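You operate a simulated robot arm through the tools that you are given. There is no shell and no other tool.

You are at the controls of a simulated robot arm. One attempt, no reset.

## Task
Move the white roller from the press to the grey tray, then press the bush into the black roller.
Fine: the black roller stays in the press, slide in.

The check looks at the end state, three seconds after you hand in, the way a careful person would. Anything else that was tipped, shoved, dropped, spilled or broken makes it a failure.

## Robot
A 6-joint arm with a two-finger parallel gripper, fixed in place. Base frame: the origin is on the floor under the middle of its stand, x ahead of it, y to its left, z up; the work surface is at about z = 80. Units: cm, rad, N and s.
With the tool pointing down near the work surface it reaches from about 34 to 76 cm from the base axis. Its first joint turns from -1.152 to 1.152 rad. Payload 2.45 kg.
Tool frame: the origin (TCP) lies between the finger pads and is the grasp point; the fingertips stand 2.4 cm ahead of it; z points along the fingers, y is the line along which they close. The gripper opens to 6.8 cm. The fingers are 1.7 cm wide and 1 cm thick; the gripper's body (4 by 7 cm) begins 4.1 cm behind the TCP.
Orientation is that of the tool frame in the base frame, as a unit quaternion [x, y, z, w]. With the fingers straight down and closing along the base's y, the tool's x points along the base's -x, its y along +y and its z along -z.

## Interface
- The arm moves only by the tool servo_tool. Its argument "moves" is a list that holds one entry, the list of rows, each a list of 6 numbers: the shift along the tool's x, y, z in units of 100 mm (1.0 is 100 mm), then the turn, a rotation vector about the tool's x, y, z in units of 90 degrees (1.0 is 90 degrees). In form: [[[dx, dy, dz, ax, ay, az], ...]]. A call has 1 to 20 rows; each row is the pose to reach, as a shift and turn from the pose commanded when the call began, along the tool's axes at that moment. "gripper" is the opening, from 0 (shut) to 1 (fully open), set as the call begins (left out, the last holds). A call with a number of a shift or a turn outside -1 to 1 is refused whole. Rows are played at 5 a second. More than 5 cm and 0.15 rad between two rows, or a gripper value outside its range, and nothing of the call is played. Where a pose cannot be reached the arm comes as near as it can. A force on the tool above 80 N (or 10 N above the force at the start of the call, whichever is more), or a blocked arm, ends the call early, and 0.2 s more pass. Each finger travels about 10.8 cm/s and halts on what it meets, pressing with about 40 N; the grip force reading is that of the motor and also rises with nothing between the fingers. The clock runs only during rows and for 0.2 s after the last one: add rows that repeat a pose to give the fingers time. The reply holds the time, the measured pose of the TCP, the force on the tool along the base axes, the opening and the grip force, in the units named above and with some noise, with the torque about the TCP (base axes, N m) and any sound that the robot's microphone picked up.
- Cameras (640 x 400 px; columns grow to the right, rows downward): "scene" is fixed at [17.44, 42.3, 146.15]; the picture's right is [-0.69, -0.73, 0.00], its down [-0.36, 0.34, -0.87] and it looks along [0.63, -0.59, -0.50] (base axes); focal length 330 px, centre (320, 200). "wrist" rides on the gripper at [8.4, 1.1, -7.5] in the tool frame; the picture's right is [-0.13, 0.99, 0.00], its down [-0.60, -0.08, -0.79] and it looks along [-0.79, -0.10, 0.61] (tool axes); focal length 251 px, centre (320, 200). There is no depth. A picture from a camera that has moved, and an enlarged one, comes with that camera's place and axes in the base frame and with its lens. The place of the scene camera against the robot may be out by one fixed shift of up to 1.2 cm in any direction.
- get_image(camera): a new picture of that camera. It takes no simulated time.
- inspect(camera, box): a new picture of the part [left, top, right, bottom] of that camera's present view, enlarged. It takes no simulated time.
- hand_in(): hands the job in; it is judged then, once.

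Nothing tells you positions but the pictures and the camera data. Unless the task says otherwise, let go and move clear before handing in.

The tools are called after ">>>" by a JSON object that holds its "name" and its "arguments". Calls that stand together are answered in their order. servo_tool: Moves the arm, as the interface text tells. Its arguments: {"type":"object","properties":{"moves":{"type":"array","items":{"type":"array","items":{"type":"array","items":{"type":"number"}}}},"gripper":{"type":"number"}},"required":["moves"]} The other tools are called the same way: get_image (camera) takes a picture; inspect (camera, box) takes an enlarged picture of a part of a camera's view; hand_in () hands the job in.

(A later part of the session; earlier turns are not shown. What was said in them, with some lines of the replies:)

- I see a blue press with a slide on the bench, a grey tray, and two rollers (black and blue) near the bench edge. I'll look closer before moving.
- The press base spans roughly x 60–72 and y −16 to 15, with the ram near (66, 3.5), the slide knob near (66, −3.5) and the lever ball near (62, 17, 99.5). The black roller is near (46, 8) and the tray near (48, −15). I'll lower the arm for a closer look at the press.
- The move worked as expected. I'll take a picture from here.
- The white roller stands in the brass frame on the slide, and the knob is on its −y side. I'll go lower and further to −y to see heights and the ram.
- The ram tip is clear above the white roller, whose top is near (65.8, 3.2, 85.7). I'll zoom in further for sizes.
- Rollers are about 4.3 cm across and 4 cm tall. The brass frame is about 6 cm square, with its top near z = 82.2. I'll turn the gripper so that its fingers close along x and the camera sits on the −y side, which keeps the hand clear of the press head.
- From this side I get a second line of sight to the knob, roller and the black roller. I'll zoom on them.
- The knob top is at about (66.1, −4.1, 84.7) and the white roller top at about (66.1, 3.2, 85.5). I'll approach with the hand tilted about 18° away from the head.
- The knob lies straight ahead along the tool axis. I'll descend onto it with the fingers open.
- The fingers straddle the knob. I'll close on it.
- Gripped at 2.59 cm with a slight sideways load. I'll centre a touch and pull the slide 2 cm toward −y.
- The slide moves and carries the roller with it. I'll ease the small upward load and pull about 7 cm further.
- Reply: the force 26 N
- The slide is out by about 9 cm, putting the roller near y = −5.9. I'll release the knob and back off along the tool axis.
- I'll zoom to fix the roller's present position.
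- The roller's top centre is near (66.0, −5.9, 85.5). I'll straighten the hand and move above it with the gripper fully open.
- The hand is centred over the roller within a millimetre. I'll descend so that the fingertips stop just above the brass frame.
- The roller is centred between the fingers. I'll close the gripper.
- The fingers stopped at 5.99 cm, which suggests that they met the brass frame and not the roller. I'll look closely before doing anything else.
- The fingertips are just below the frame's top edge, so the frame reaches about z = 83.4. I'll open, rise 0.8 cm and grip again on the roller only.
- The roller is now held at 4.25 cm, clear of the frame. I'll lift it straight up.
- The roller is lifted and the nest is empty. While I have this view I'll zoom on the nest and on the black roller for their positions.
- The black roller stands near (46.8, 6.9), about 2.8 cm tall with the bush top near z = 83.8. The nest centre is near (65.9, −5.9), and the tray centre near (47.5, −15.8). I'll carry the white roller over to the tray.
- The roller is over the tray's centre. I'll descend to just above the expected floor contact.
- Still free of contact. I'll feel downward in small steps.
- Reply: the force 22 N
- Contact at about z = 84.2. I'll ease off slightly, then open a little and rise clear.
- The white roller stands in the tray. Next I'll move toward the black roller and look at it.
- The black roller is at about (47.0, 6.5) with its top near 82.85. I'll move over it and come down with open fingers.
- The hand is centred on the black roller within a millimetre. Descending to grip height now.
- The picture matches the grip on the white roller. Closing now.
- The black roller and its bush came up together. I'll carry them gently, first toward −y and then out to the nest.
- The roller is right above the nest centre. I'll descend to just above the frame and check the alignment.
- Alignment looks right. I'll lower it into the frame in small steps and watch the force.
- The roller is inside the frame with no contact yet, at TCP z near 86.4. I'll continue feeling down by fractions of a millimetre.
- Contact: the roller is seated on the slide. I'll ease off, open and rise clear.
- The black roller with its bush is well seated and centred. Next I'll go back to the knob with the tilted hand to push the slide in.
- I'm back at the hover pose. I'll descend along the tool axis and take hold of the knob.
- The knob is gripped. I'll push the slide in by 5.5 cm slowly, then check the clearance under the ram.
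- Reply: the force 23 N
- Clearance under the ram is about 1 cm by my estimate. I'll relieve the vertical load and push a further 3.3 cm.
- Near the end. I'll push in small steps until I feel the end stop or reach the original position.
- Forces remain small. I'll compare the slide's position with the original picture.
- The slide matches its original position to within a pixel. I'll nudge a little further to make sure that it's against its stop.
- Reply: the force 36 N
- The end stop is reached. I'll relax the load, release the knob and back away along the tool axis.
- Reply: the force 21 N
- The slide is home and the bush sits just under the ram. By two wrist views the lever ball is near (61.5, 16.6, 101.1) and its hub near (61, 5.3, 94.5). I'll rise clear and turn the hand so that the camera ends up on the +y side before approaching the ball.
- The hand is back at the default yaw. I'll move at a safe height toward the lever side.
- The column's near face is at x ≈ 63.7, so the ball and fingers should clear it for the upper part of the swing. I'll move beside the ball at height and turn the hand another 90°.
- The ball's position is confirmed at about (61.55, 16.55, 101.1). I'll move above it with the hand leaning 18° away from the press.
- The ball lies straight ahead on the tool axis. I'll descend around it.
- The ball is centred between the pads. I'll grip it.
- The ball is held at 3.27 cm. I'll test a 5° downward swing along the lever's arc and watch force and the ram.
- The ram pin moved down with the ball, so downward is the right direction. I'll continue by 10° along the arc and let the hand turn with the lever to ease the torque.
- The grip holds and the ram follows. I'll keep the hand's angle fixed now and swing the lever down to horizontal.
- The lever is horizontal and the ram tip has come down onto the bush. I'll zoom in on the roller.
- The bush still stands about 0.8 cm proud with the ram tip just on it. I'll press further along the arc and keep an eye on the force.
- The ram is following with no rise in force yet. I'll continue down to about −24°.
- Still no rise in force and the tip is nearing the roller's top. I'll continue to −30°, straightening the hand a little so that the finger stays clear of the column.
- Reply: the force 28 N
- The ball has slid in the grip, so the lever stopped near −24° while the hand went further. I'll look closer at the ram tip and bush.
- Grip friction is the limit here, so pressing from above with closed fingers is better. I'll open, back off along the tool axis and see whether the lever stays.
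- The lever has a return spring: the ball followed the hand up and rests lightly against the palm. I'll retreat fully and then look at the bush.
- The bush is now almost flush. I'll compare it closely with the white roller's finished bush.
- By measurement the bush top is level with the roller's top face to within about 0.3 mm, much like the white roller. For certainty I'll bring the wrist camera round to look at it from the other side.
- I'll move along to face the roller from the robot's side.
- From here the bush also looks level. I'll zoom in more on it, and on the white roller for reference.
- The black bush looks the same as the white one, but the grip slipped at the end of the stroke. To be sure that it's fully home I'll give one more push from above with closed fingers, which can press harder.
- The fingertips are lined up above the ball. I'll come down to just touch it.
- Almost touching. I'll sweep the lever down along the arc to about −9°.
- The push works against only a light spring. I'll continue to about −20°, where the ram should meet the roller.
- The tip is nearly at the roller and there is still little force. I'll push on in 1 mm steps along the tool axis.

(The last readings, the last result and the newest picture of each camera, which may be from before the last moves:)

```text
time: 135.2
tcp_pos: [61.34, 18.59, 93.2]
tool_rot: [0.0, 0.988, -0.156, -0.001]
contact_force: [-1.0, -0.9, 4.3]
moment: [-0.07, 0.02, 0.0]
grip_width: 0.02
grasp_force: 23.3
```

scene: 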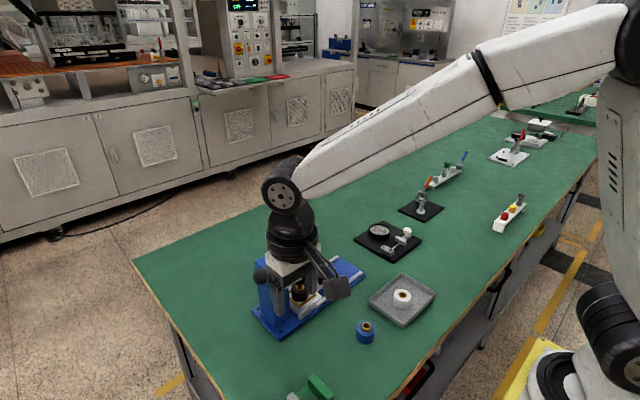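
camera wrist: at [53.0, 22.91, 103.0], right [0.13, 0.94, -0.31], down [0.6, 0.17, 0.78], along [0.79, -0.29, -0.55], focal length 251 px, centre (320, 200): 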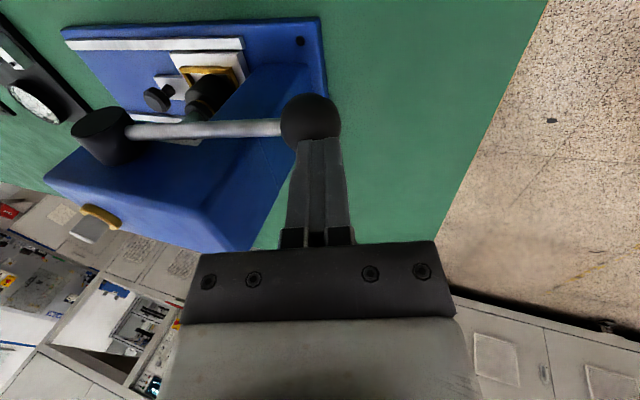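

>>> {"name": "servo_tool", "arguments": {"moves": [[[0, 0, 0.01, 0, 0, 0], [0, -0.001, 0.02, 0, 0, 0], [0, -0.002, 0.03, 0, 0, 0], [0, -0.002, 0.03, 0, 0, 0]]]}}

>>> {"name": "inspect", "arguments": {"camera": "scene", "box": [290, 278, 312, 298]}}

```text
time: 136.2
tcp_pos: [61.51, 18.59, 92.88]
tool_rot: [0.001, 0.988, -0.155, 0.0]
contact_force: [1.9, 4.8, 2.6]
moment: [0.05, -0.01, 0.03]
grip_width: 0.01
grasp_force: 23.7
```

```text
16.00 times, centred on (301, 288) of scene
camera zoom: at [17.44, 42.3, 146.15], right [-0.69, -0.73, 0.0], down [-0.36, 0.34, -0.87], along [0.63, -0.59, -0.5], focal length 5286 px, centre (624, -1208)
```

zoom: 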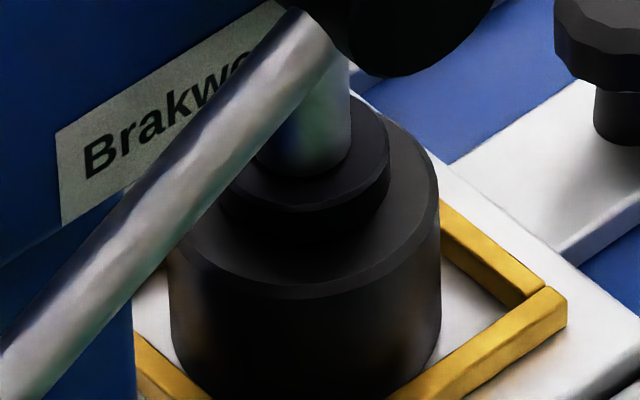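

The lever is now where it stopped last time. I'll continue in small steps until the force clearly rises.

>>> {"name": "servo_tool", "arguments": {"moves": [[[0, 0, 0.01, 0, 0, 0], [0, -0.001, 0.02, 0, 0, 0], [0, -0.002, 0.03, 0, 0, 0], [0, -0.002, 0.03, 0, 0, 0]]]}}

>>> {"name": "servo_tool", "arguments": {"moves": [[[0, 0, 0.01, 0, 0, 0], [0, -0.001, 0.02, 0, 0, 0], [0, -0.002, 0.03, 0, 0, 0], [0, -0.002, 0.03, 0, 0, 0]]]}}

>>> {"name": "get_image", "arguments": {"camera": "wrist"}}

```text
time: 137.2
tcp_pos: [61.29, 18.4, 92.64]
tool_rot: [-0.001, 0.988, -0.156, 0.0]
contact_force: [1.1, 2.9, 1.7]
moment: [0.03, -0.02, 0.03]
grip_width: 0.0
grasp_force: 23.5
```

```text
time: 138.2
tcp_pos: [61.32, 18.42, 92.34]
tool_rot: [0.0, 0.988, -0.157, 0.0]
contact_force: [2.7, 0.4, 3.8]
moment: [-0.03, -0.02, 0.04]
grip_width: 0.0
grasp_force: 24.1
```

```text
taken
camera wrist: at [52.93, 21.76, 99.23], right [0.13, 0.94, -0.31], down [0.6, 0.17, 0.78], along [0.79, -0.29, -0.55], focal length 251 px, centre (320, 200)
```

wrist: 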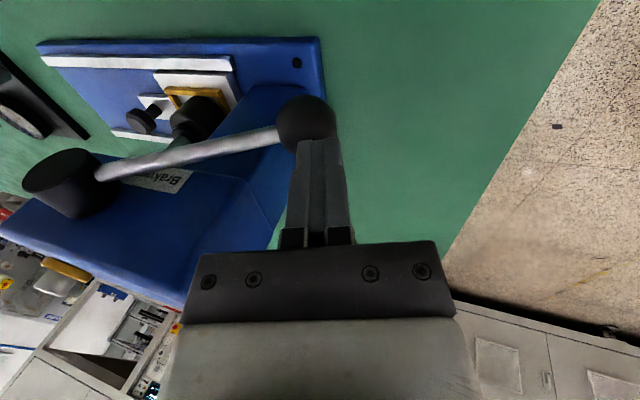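

The lever passes its earlier position freely, so the stroke isn't finished. I'll recentre slightly on the ball and go on.

>>> {"name": "servo_tool", "arguments": {"moves": [[[0, -0.01, 0.01, 0, 0, 0], [0, -0.02, 0.02, 0, 0, 0], [0, -0.03, 0.03, 0, 0, 0], [0, -0.03, 0.03, 0, 0, 0]]]}}

>>> {"name": "servo_tool", "arguments": {"moves": [[[0, -0.001, 0.01, 0, 0, 0], [0, -0.002, 0.02, 0, 0, 0], [0, -0.003, 0.03, 0, 0, 0], [0, -0.003, 0.03, 0, 0, 0]]]}}

>>> {"name": "inspect", "arguments": {"camera": "scene", "box": [290, 278, 312, 298]}}

>>> {"name": "get_image", "arguments": {"camera": "wrist"}}

```text
time: 139.2
tcp_pos: [61.31, 17.9, 92.19]
tool_rot: [0.0, 0.988, -0.157, -0.001]
contact_force: [-0.9, 4.0, 2.0]
moment: [0.04, 0.01, -0.02]
grip_width: 0.0
grasp_force: 23.7
```

```text
time: 140.2
tcp_pos: [61.27, 17.85, 91.9]
tool_rot: [0.0, 0.988, -0.157, 0.0]
contact_force: [-0.2, -0.7, 4.0]
moment: [-0.02, 0.01, -0.02]
grip_width: 0.03
grasp_force: 23.7
```

```text
16.00 times, centred on (301, 288) of scene
camera zoom: at [17.43, 42.29, 146.15], right [-0.69, -0.73, 0.0], down [-0.36, 0.34, -0.87], along [0.63, -0.59, -0.5], focal length 5286 px, centre (624, -1208)
```

zoom: 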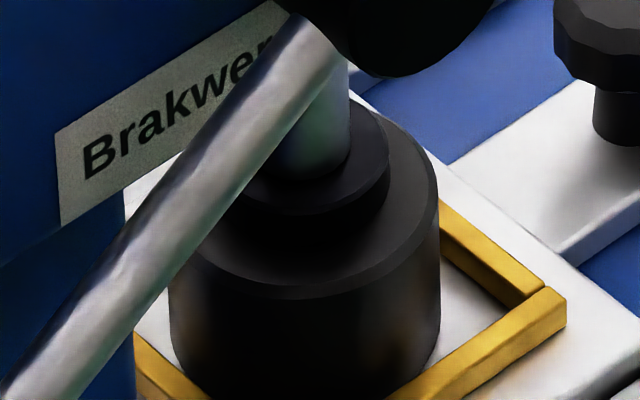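

```text
taken
camera wrist: at [52.93, 21.23, 98.84], right [0.13, 0.94, -0.31], down [0.6, 0.17, 0.78], along [0.79, -0.29, -0.55], focal length 251 px, centre (320, 200)
```

wrist: 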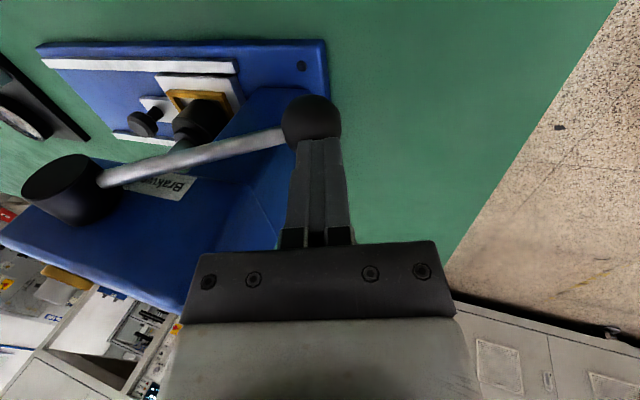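

Still a light force and the tip keeps moving slightly. I'll continue in 1 mm steps.

>>> {"name": "servo_tool", "arguments": {"moves": [[[0, -0.003, 0.01, 0, 0, 0], [0, -0.006, 0.02, 0, 0, 0], [0, -0.01, 0.03, 0, 0, 0], [0, -0.01, 0.03, 0, 0, 0]]]}}

>>> {"name": "servo_tool", "arguments": {"moves": [[[0, -0.003, 0.01, 0, 0, 0], [0, -0.006, 0.02, 0, 0, 0], [0, -0.01, 0.03, 0, 0, 0], [0, -0.01, 0.03, 0, 0, 0]]]}}

>>> {"name": "inspect", "arguments": {"camera": "scene", "box": [290, 278, 312, 298]}}

```text
time: 141.2
tcp_pos: [61.42, 17.7, 91.74]
tool_rot: [0.0, 0.988, -0.155, 0.0]
contact_force: [-5.7, 4.4, 17.1]
moment: [-0.1, 0.11, -0.08]
grip_width: 0.01
grasp_force: 23.9
```

```text
time: 142.2
tcp_pos: [61.33, 17.78, 91.77]
tool_rot: [0.0, 0.988, -0.155, 0.003]
contact_force: [-12.9, 21.4, 35.3]
moment: [0.09, 0.29, -0.15]
grip_width: 0.0
grasp_force: 23.5
```

```text
16.00 times, centred on (301, 288) of scene
camera zoom: at [17.33, 42.33, 146.15], right [-0.69, -0.73, 0.0], down [-0.36, 0.34, -0.87], along [0.63, -0.59, -0.5], focal length 5286 px, centre (624, -1208)
```

zoom: 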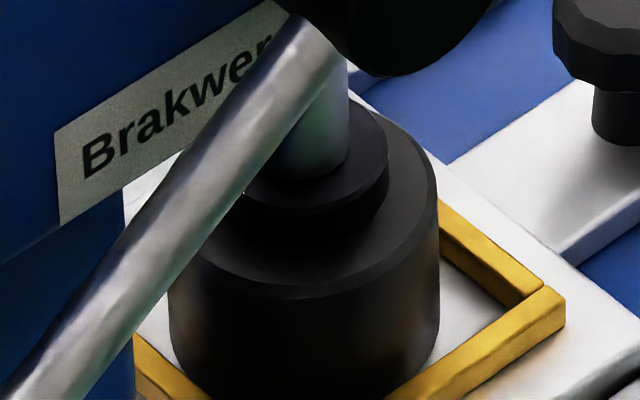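

The force rose to about 40 N with no further motion, so the stroke is at its hard stop near −30°. I'll let the lever come up gently along the same arc and then lift away.

>>> {"name": "servo_tool", "arguments": {"moves": [[[0, 0.01, -0.06, 0, 0, 0], [0, 0.0214, -0.1354, 0, 0, 0], [0, 0.026, -0.204, 0, 0, 0], [0, 0.0286, -0.2724, 0, 0, 0], [0, 0.026, -0.341, 0, 0, 0], [0, 0.0215, -0.4093, 0, 0, 0], [0, 0.012, -0.477, 0, 0, 0], [0, 0, -0.5447, 0, 0, 0], [0, -0.016, -0.611, 0, 0, 0], [0, -0.0355, -0.6771, 0, 0, 0], [0, -0.058, -0.741, 0, 0, 0], [0, -0.0846, -0.8051, 0, 0, 0], [0, -0.115, -0.866, 0, 0, 0], [0, -0.1469, -0.9274, 0, 0, 0], [0, -0.1469, -0.9274, 0, 0, 0]]]}}

>>> {"name": "servo_tool", "arguments": {"moves": [[[0, -0.035, -0.058, 0, 0, 0], [0, -0.0747, -0.115, 0, 0, 0], [0, -0.117, -0.168, 0, 0, 0], [0, -0.161, -0.2215, 0, 0, 0], [0, -0.21, -0.27, 0, 0, 0], [0, -0.2579, -0.3185, 0, 0, 0], [0, -0.2579, -0.4, 0, 0, 0], [0, -0.2579, -0.52, 0, 0, 0], [0, -0.2579, -0.66, 0, 0, 0], [0, -0.2579, -0.66, 0, 0, 0]]]}}

>>> {"name": "get_image", "arguments": {"camera": "wrist"}}

>>> {"name": "inspect", "arguments": {"camera": "scene", "box": [290, 278, 312, 298]}}

>>> {"name": "get_image", "arguments": {"camera": "scene"}}

```text
time: 145.4
tcp_pos: [61.32, 18.92, 100.6]
tool_rot: [-0.001, 0.988, -0.156, 0.0]
contact_force: [1.5, 1.0, 1.4]
moment: [0.0, -0.01, 0.0]
grip_width: 0.02
grasp_force: 24.2
```

```text
time: 147.6
tcp_pos: [61.21, 18.64, 107.71]
tool_rot: [0.0, 0.988, -0.157, 0.0]
contact_force: [-0.5, 0.4, -0.2]
moment: [-0.01, -0.01, 0.02]
grip_width: 0.0
grasp_force: 23.2
```

```text
taken
camera wrist: at [52.9, 22.08, 114.56], right [0.13, 0.94, -0.31], down [0.6, 0.17, 0.78], along [0.79, -0.29, -0.55], focal length 251 px, centre (320, 200)
```

wrist: 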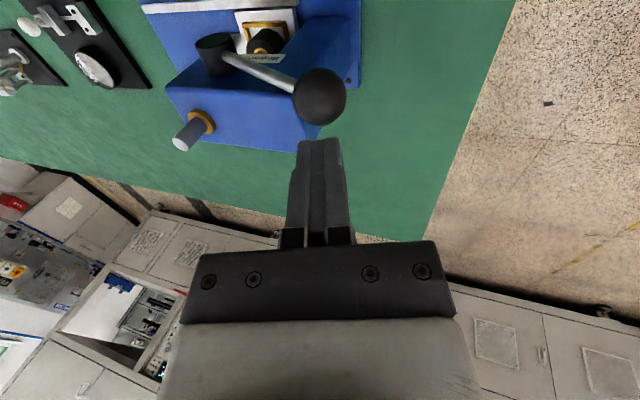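

```text
16.00 times, centred on (301, 288) of scene
camera zoom: at [17.44, 42.3, 146.15], right [-0.69, -0.73, 0.0], down [-0.36, 0.34, -0.87], along [0.63, -0.59, -0.5], focal length 5286 px, centre (624, -1208)
```

zoom: 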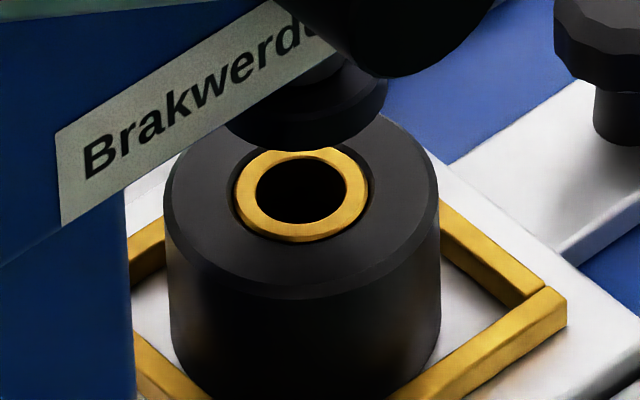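

```text
taken
```

scene: 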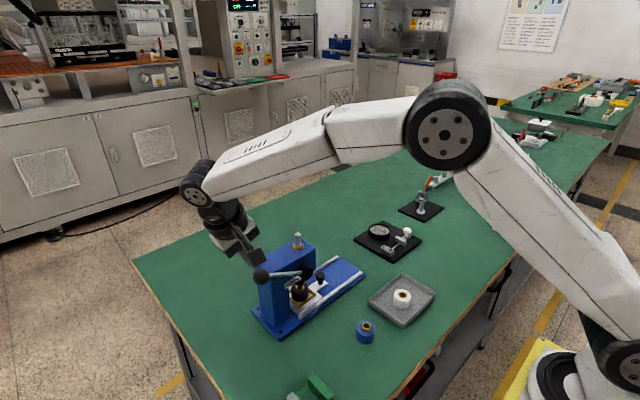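

The lever is back up and the bush sits a little deeper than before. I'll move the arm clear and take the same close-up from the robot's side to confirm.

>>> {"name": "servo_tool", "arguments": {"moves": [[[0.15, 0, -0.05, -0.03, 0, 0], [0.3, 0, -0.1, -0.065, 0, 0], [0.45, -0.02, -0.15, -0.1, 0, 0], [0.6, -0.04, -0.2, -0.135, 0, 0], [0.75, -0.06, -0.2, -0.17, 0, 0], [0.9, -0.08, -0.2, -0.2, 0, 0], [0.9, -0.08, -0.2, -0.2, 0, 0]]], "gripper": 0.75}}

>>> {"name": "servo_tool", "arguments": {"moves": [[[0.02, -0.2, 0.1, 0, 0, 0], [0.02, -0.4, 0.2, 0, 0, 0], [0.02, -0.6, 0.35, 0, 0, 0], [0.02, -0.8, 0.5, 0, 0, 0], [0.02, -1.0, 0.6, 0, 0, 0], [0.02, -1.0, 0.6, 0, 0, 0]]]}}

>>> {"name": "servo_tool", "arguments": {"moves": [[[0, -0.15, 0.1, 0, 0, 0], [0, -0.3, 0.2, 0, 0, 0], [0, -0.45, 0.3, 0, 0, 0], [0, -0.6, 0.4, 0, 0, 0], [0, -0.63, 0.45, 0, 0, 0], [0, -0.63, 0.45, 0, 0, 0]]]}}

>>> {"name": "get_image", "arguments": {"camera": "wrist"}}

>>> {"name": "inspect", "arguments": {"camera": "wrist", "box": [325, 158, 361, 186]}}

```text
time: 149.2
tcp_pos: [52.45, 18.36, 109.94]
tool_rot: [0.0, 1.0, 0.0, 0.0]
contact_force: [-0.4, -0.2, 1.1]
moment: [0.01, -0.02, 0.0]
grip_width: 5.12
grasp_force: 0.1
```

```text
time: 150.6
tcp_pos: [52.2, 8.37, 103.86]
tool_rot: [0.0, 1.0, 0.001, 0.0]
contact_force: [0.7, 0.3, 0.1]
moment: [0.03, 0.0, 0.01]
grip_width: 5.09
grasp_force: 0.0
```

```text
time: 152.0
tcp_pos: [52.25, 2.07, 99.41]
tool_rot: [0.0, 1.0, 0.0, 0.0]
contact_force: [-0.3, 0.2, -0.4]
moment: [-0.01, 0.04, -0.05]
grip_width: 5.12
grasp_force: 0.0
```

```text
taken
camera wrist: at [43.83, 3.2, 106.93], right [0.13, 0.99, 0.0], down [0.6, -0.08, 0.79], along [0.79, -0.1, -0.61], focal length 251 px, centre (320, 200)
```

wrist: 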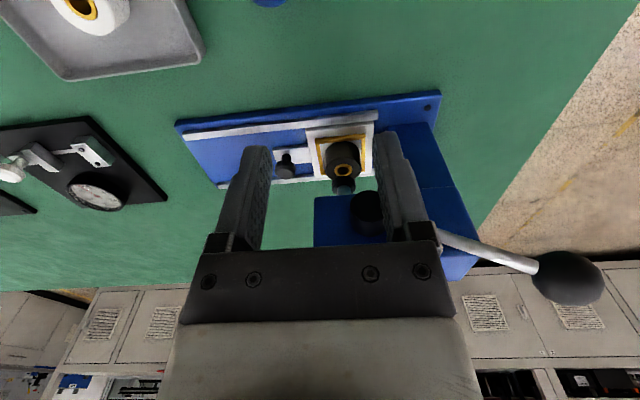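

```text
14.29 times, centred on (343, 172) of wrist
camera zoom: at [43.83, 3.2, 106.93], right [0.13, 0.99, 0.0], down [0.6, -0.08, 0.79], along [0.79, -0.1, -0.61], focal length 3592 px, centre (-9, 600)
```

zoom: 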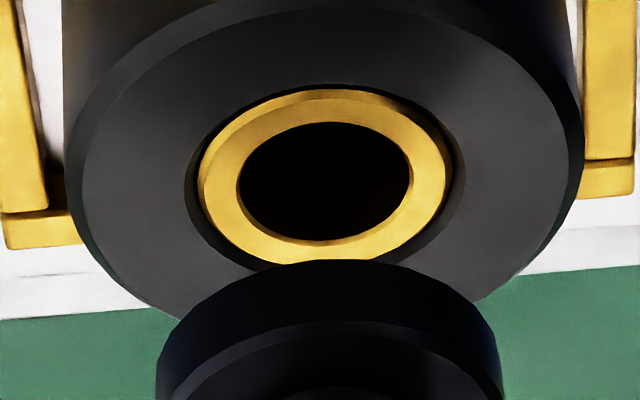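

The bush is now flush with the roller face by this view as well. I'll raise the arm clear and take a final look at the whole scene.

>>> {"name": "servo_tool", "arguments": {"moves": [[[0.05, 0, -0.2, 0, 0, 0], [0.1, 0, -0.4, 0, 0, 0], [0.15, 0, -0.6, 0, 0, 0], [0.2, 0, -0.8, 0, 0, 0], [0.2, 0, -1.0, 0, 0, 0], [0.2, 0, -1.0, 0, 0, 0]]]}}

>>> {"name": "get_image", "arguments": {"camera": "scene"}}

>>> {"name": "inspect", "arguments": {"camera": "scene", "box": [240, 220, 450, 350]}}

>>> {"name": "inspect", "arguments": {"camera": "scene", "box": [275, 255, 345, 315]}}

```text
time: 153.4
tcp_pos: [50.14, 2.28, 109.38]
tool_rot: [0.001, 1.0, 0.0, 0.001]
contact_force: [-0.4, 0.3, 0.5]
moment: [-0.01, -0.03, 0.0]
grip_width: 5.09
grasp_force: 0.0
```

```text
taken
```

scene: 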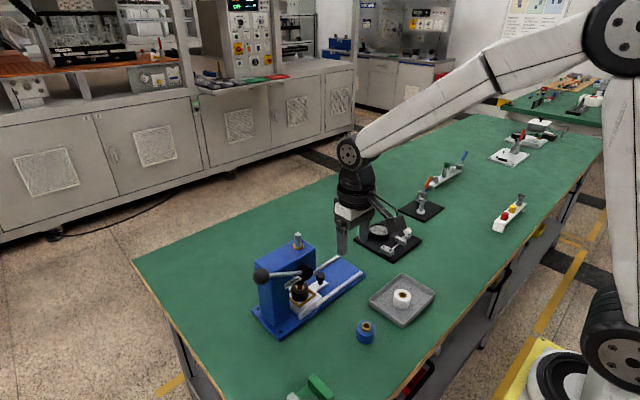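

```text
3.05 times, centred on (345, 285) of scene
camera zoom: at [17.44, 42.3, 146.15], right [-0.69, -0.73, 0.0], down [-0.36, 0.34, -0.87], along [0.63, -0.59, -0.5], focal length 1007 px, centre (244, -59)
```

zoom: 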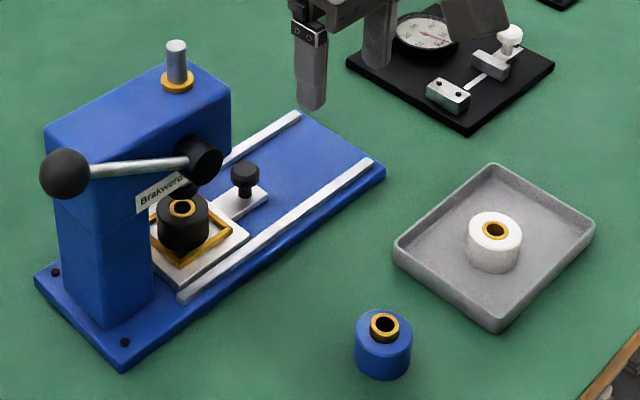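

```text
6.67 times, centred on (310, 285) of scene
camera zoom: at [17.44, 42.3, 146.15], right [-0.69, -0.73, 0.0], down [-0.36, 0.34, -0.87], along [0.63, -0.59, -0.5], focal length 2202 px, centre (387, -367)
```

zoom: 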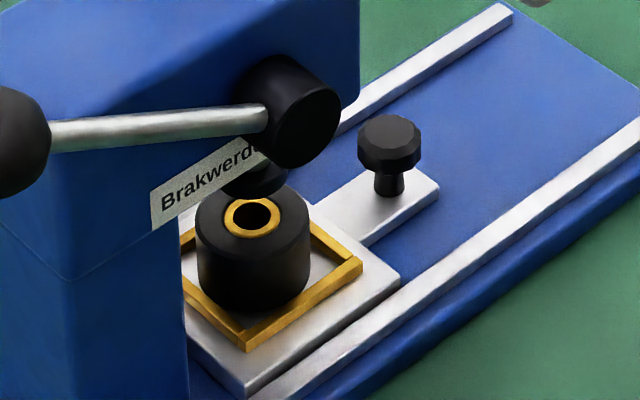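

The white roller stands in the grey tray. The black roller sits in the press nest with its bush pressed flush, the slide is in and the lever is back up. The blue roller and everything else look undisturbed and the arm is clear, so I'm handing in.

>>> {"name": "hand_in", "arguments": {}}

```text
The job is handed in.
```

The job is handed in. The white roller is in the grey tray, and the black roller is in the press with its bush pressed in and the slide in.

- **White roller:** it stands upright near the middle of the tray.
- **Black roller:** it sits in the press nest, and the slide is against its end stop.
- **Bush:** it looks level with the roller's top face in both camera views. The first press slipped in the gripper before the end of the stroke. I pressed again with closed fingers until the lever stopped at about 40 N.
- **Lever and arm:** the lever is back up and the arm is clear with the gripper open.
- **Contact with the frame:** when I first tried to grip the white roller, the fingers closed on the brass frame around it. I opened them, gripped higher and saw no change to the frame.

The blue roller and the rest of the bench looked undisturbed in the last pictures.
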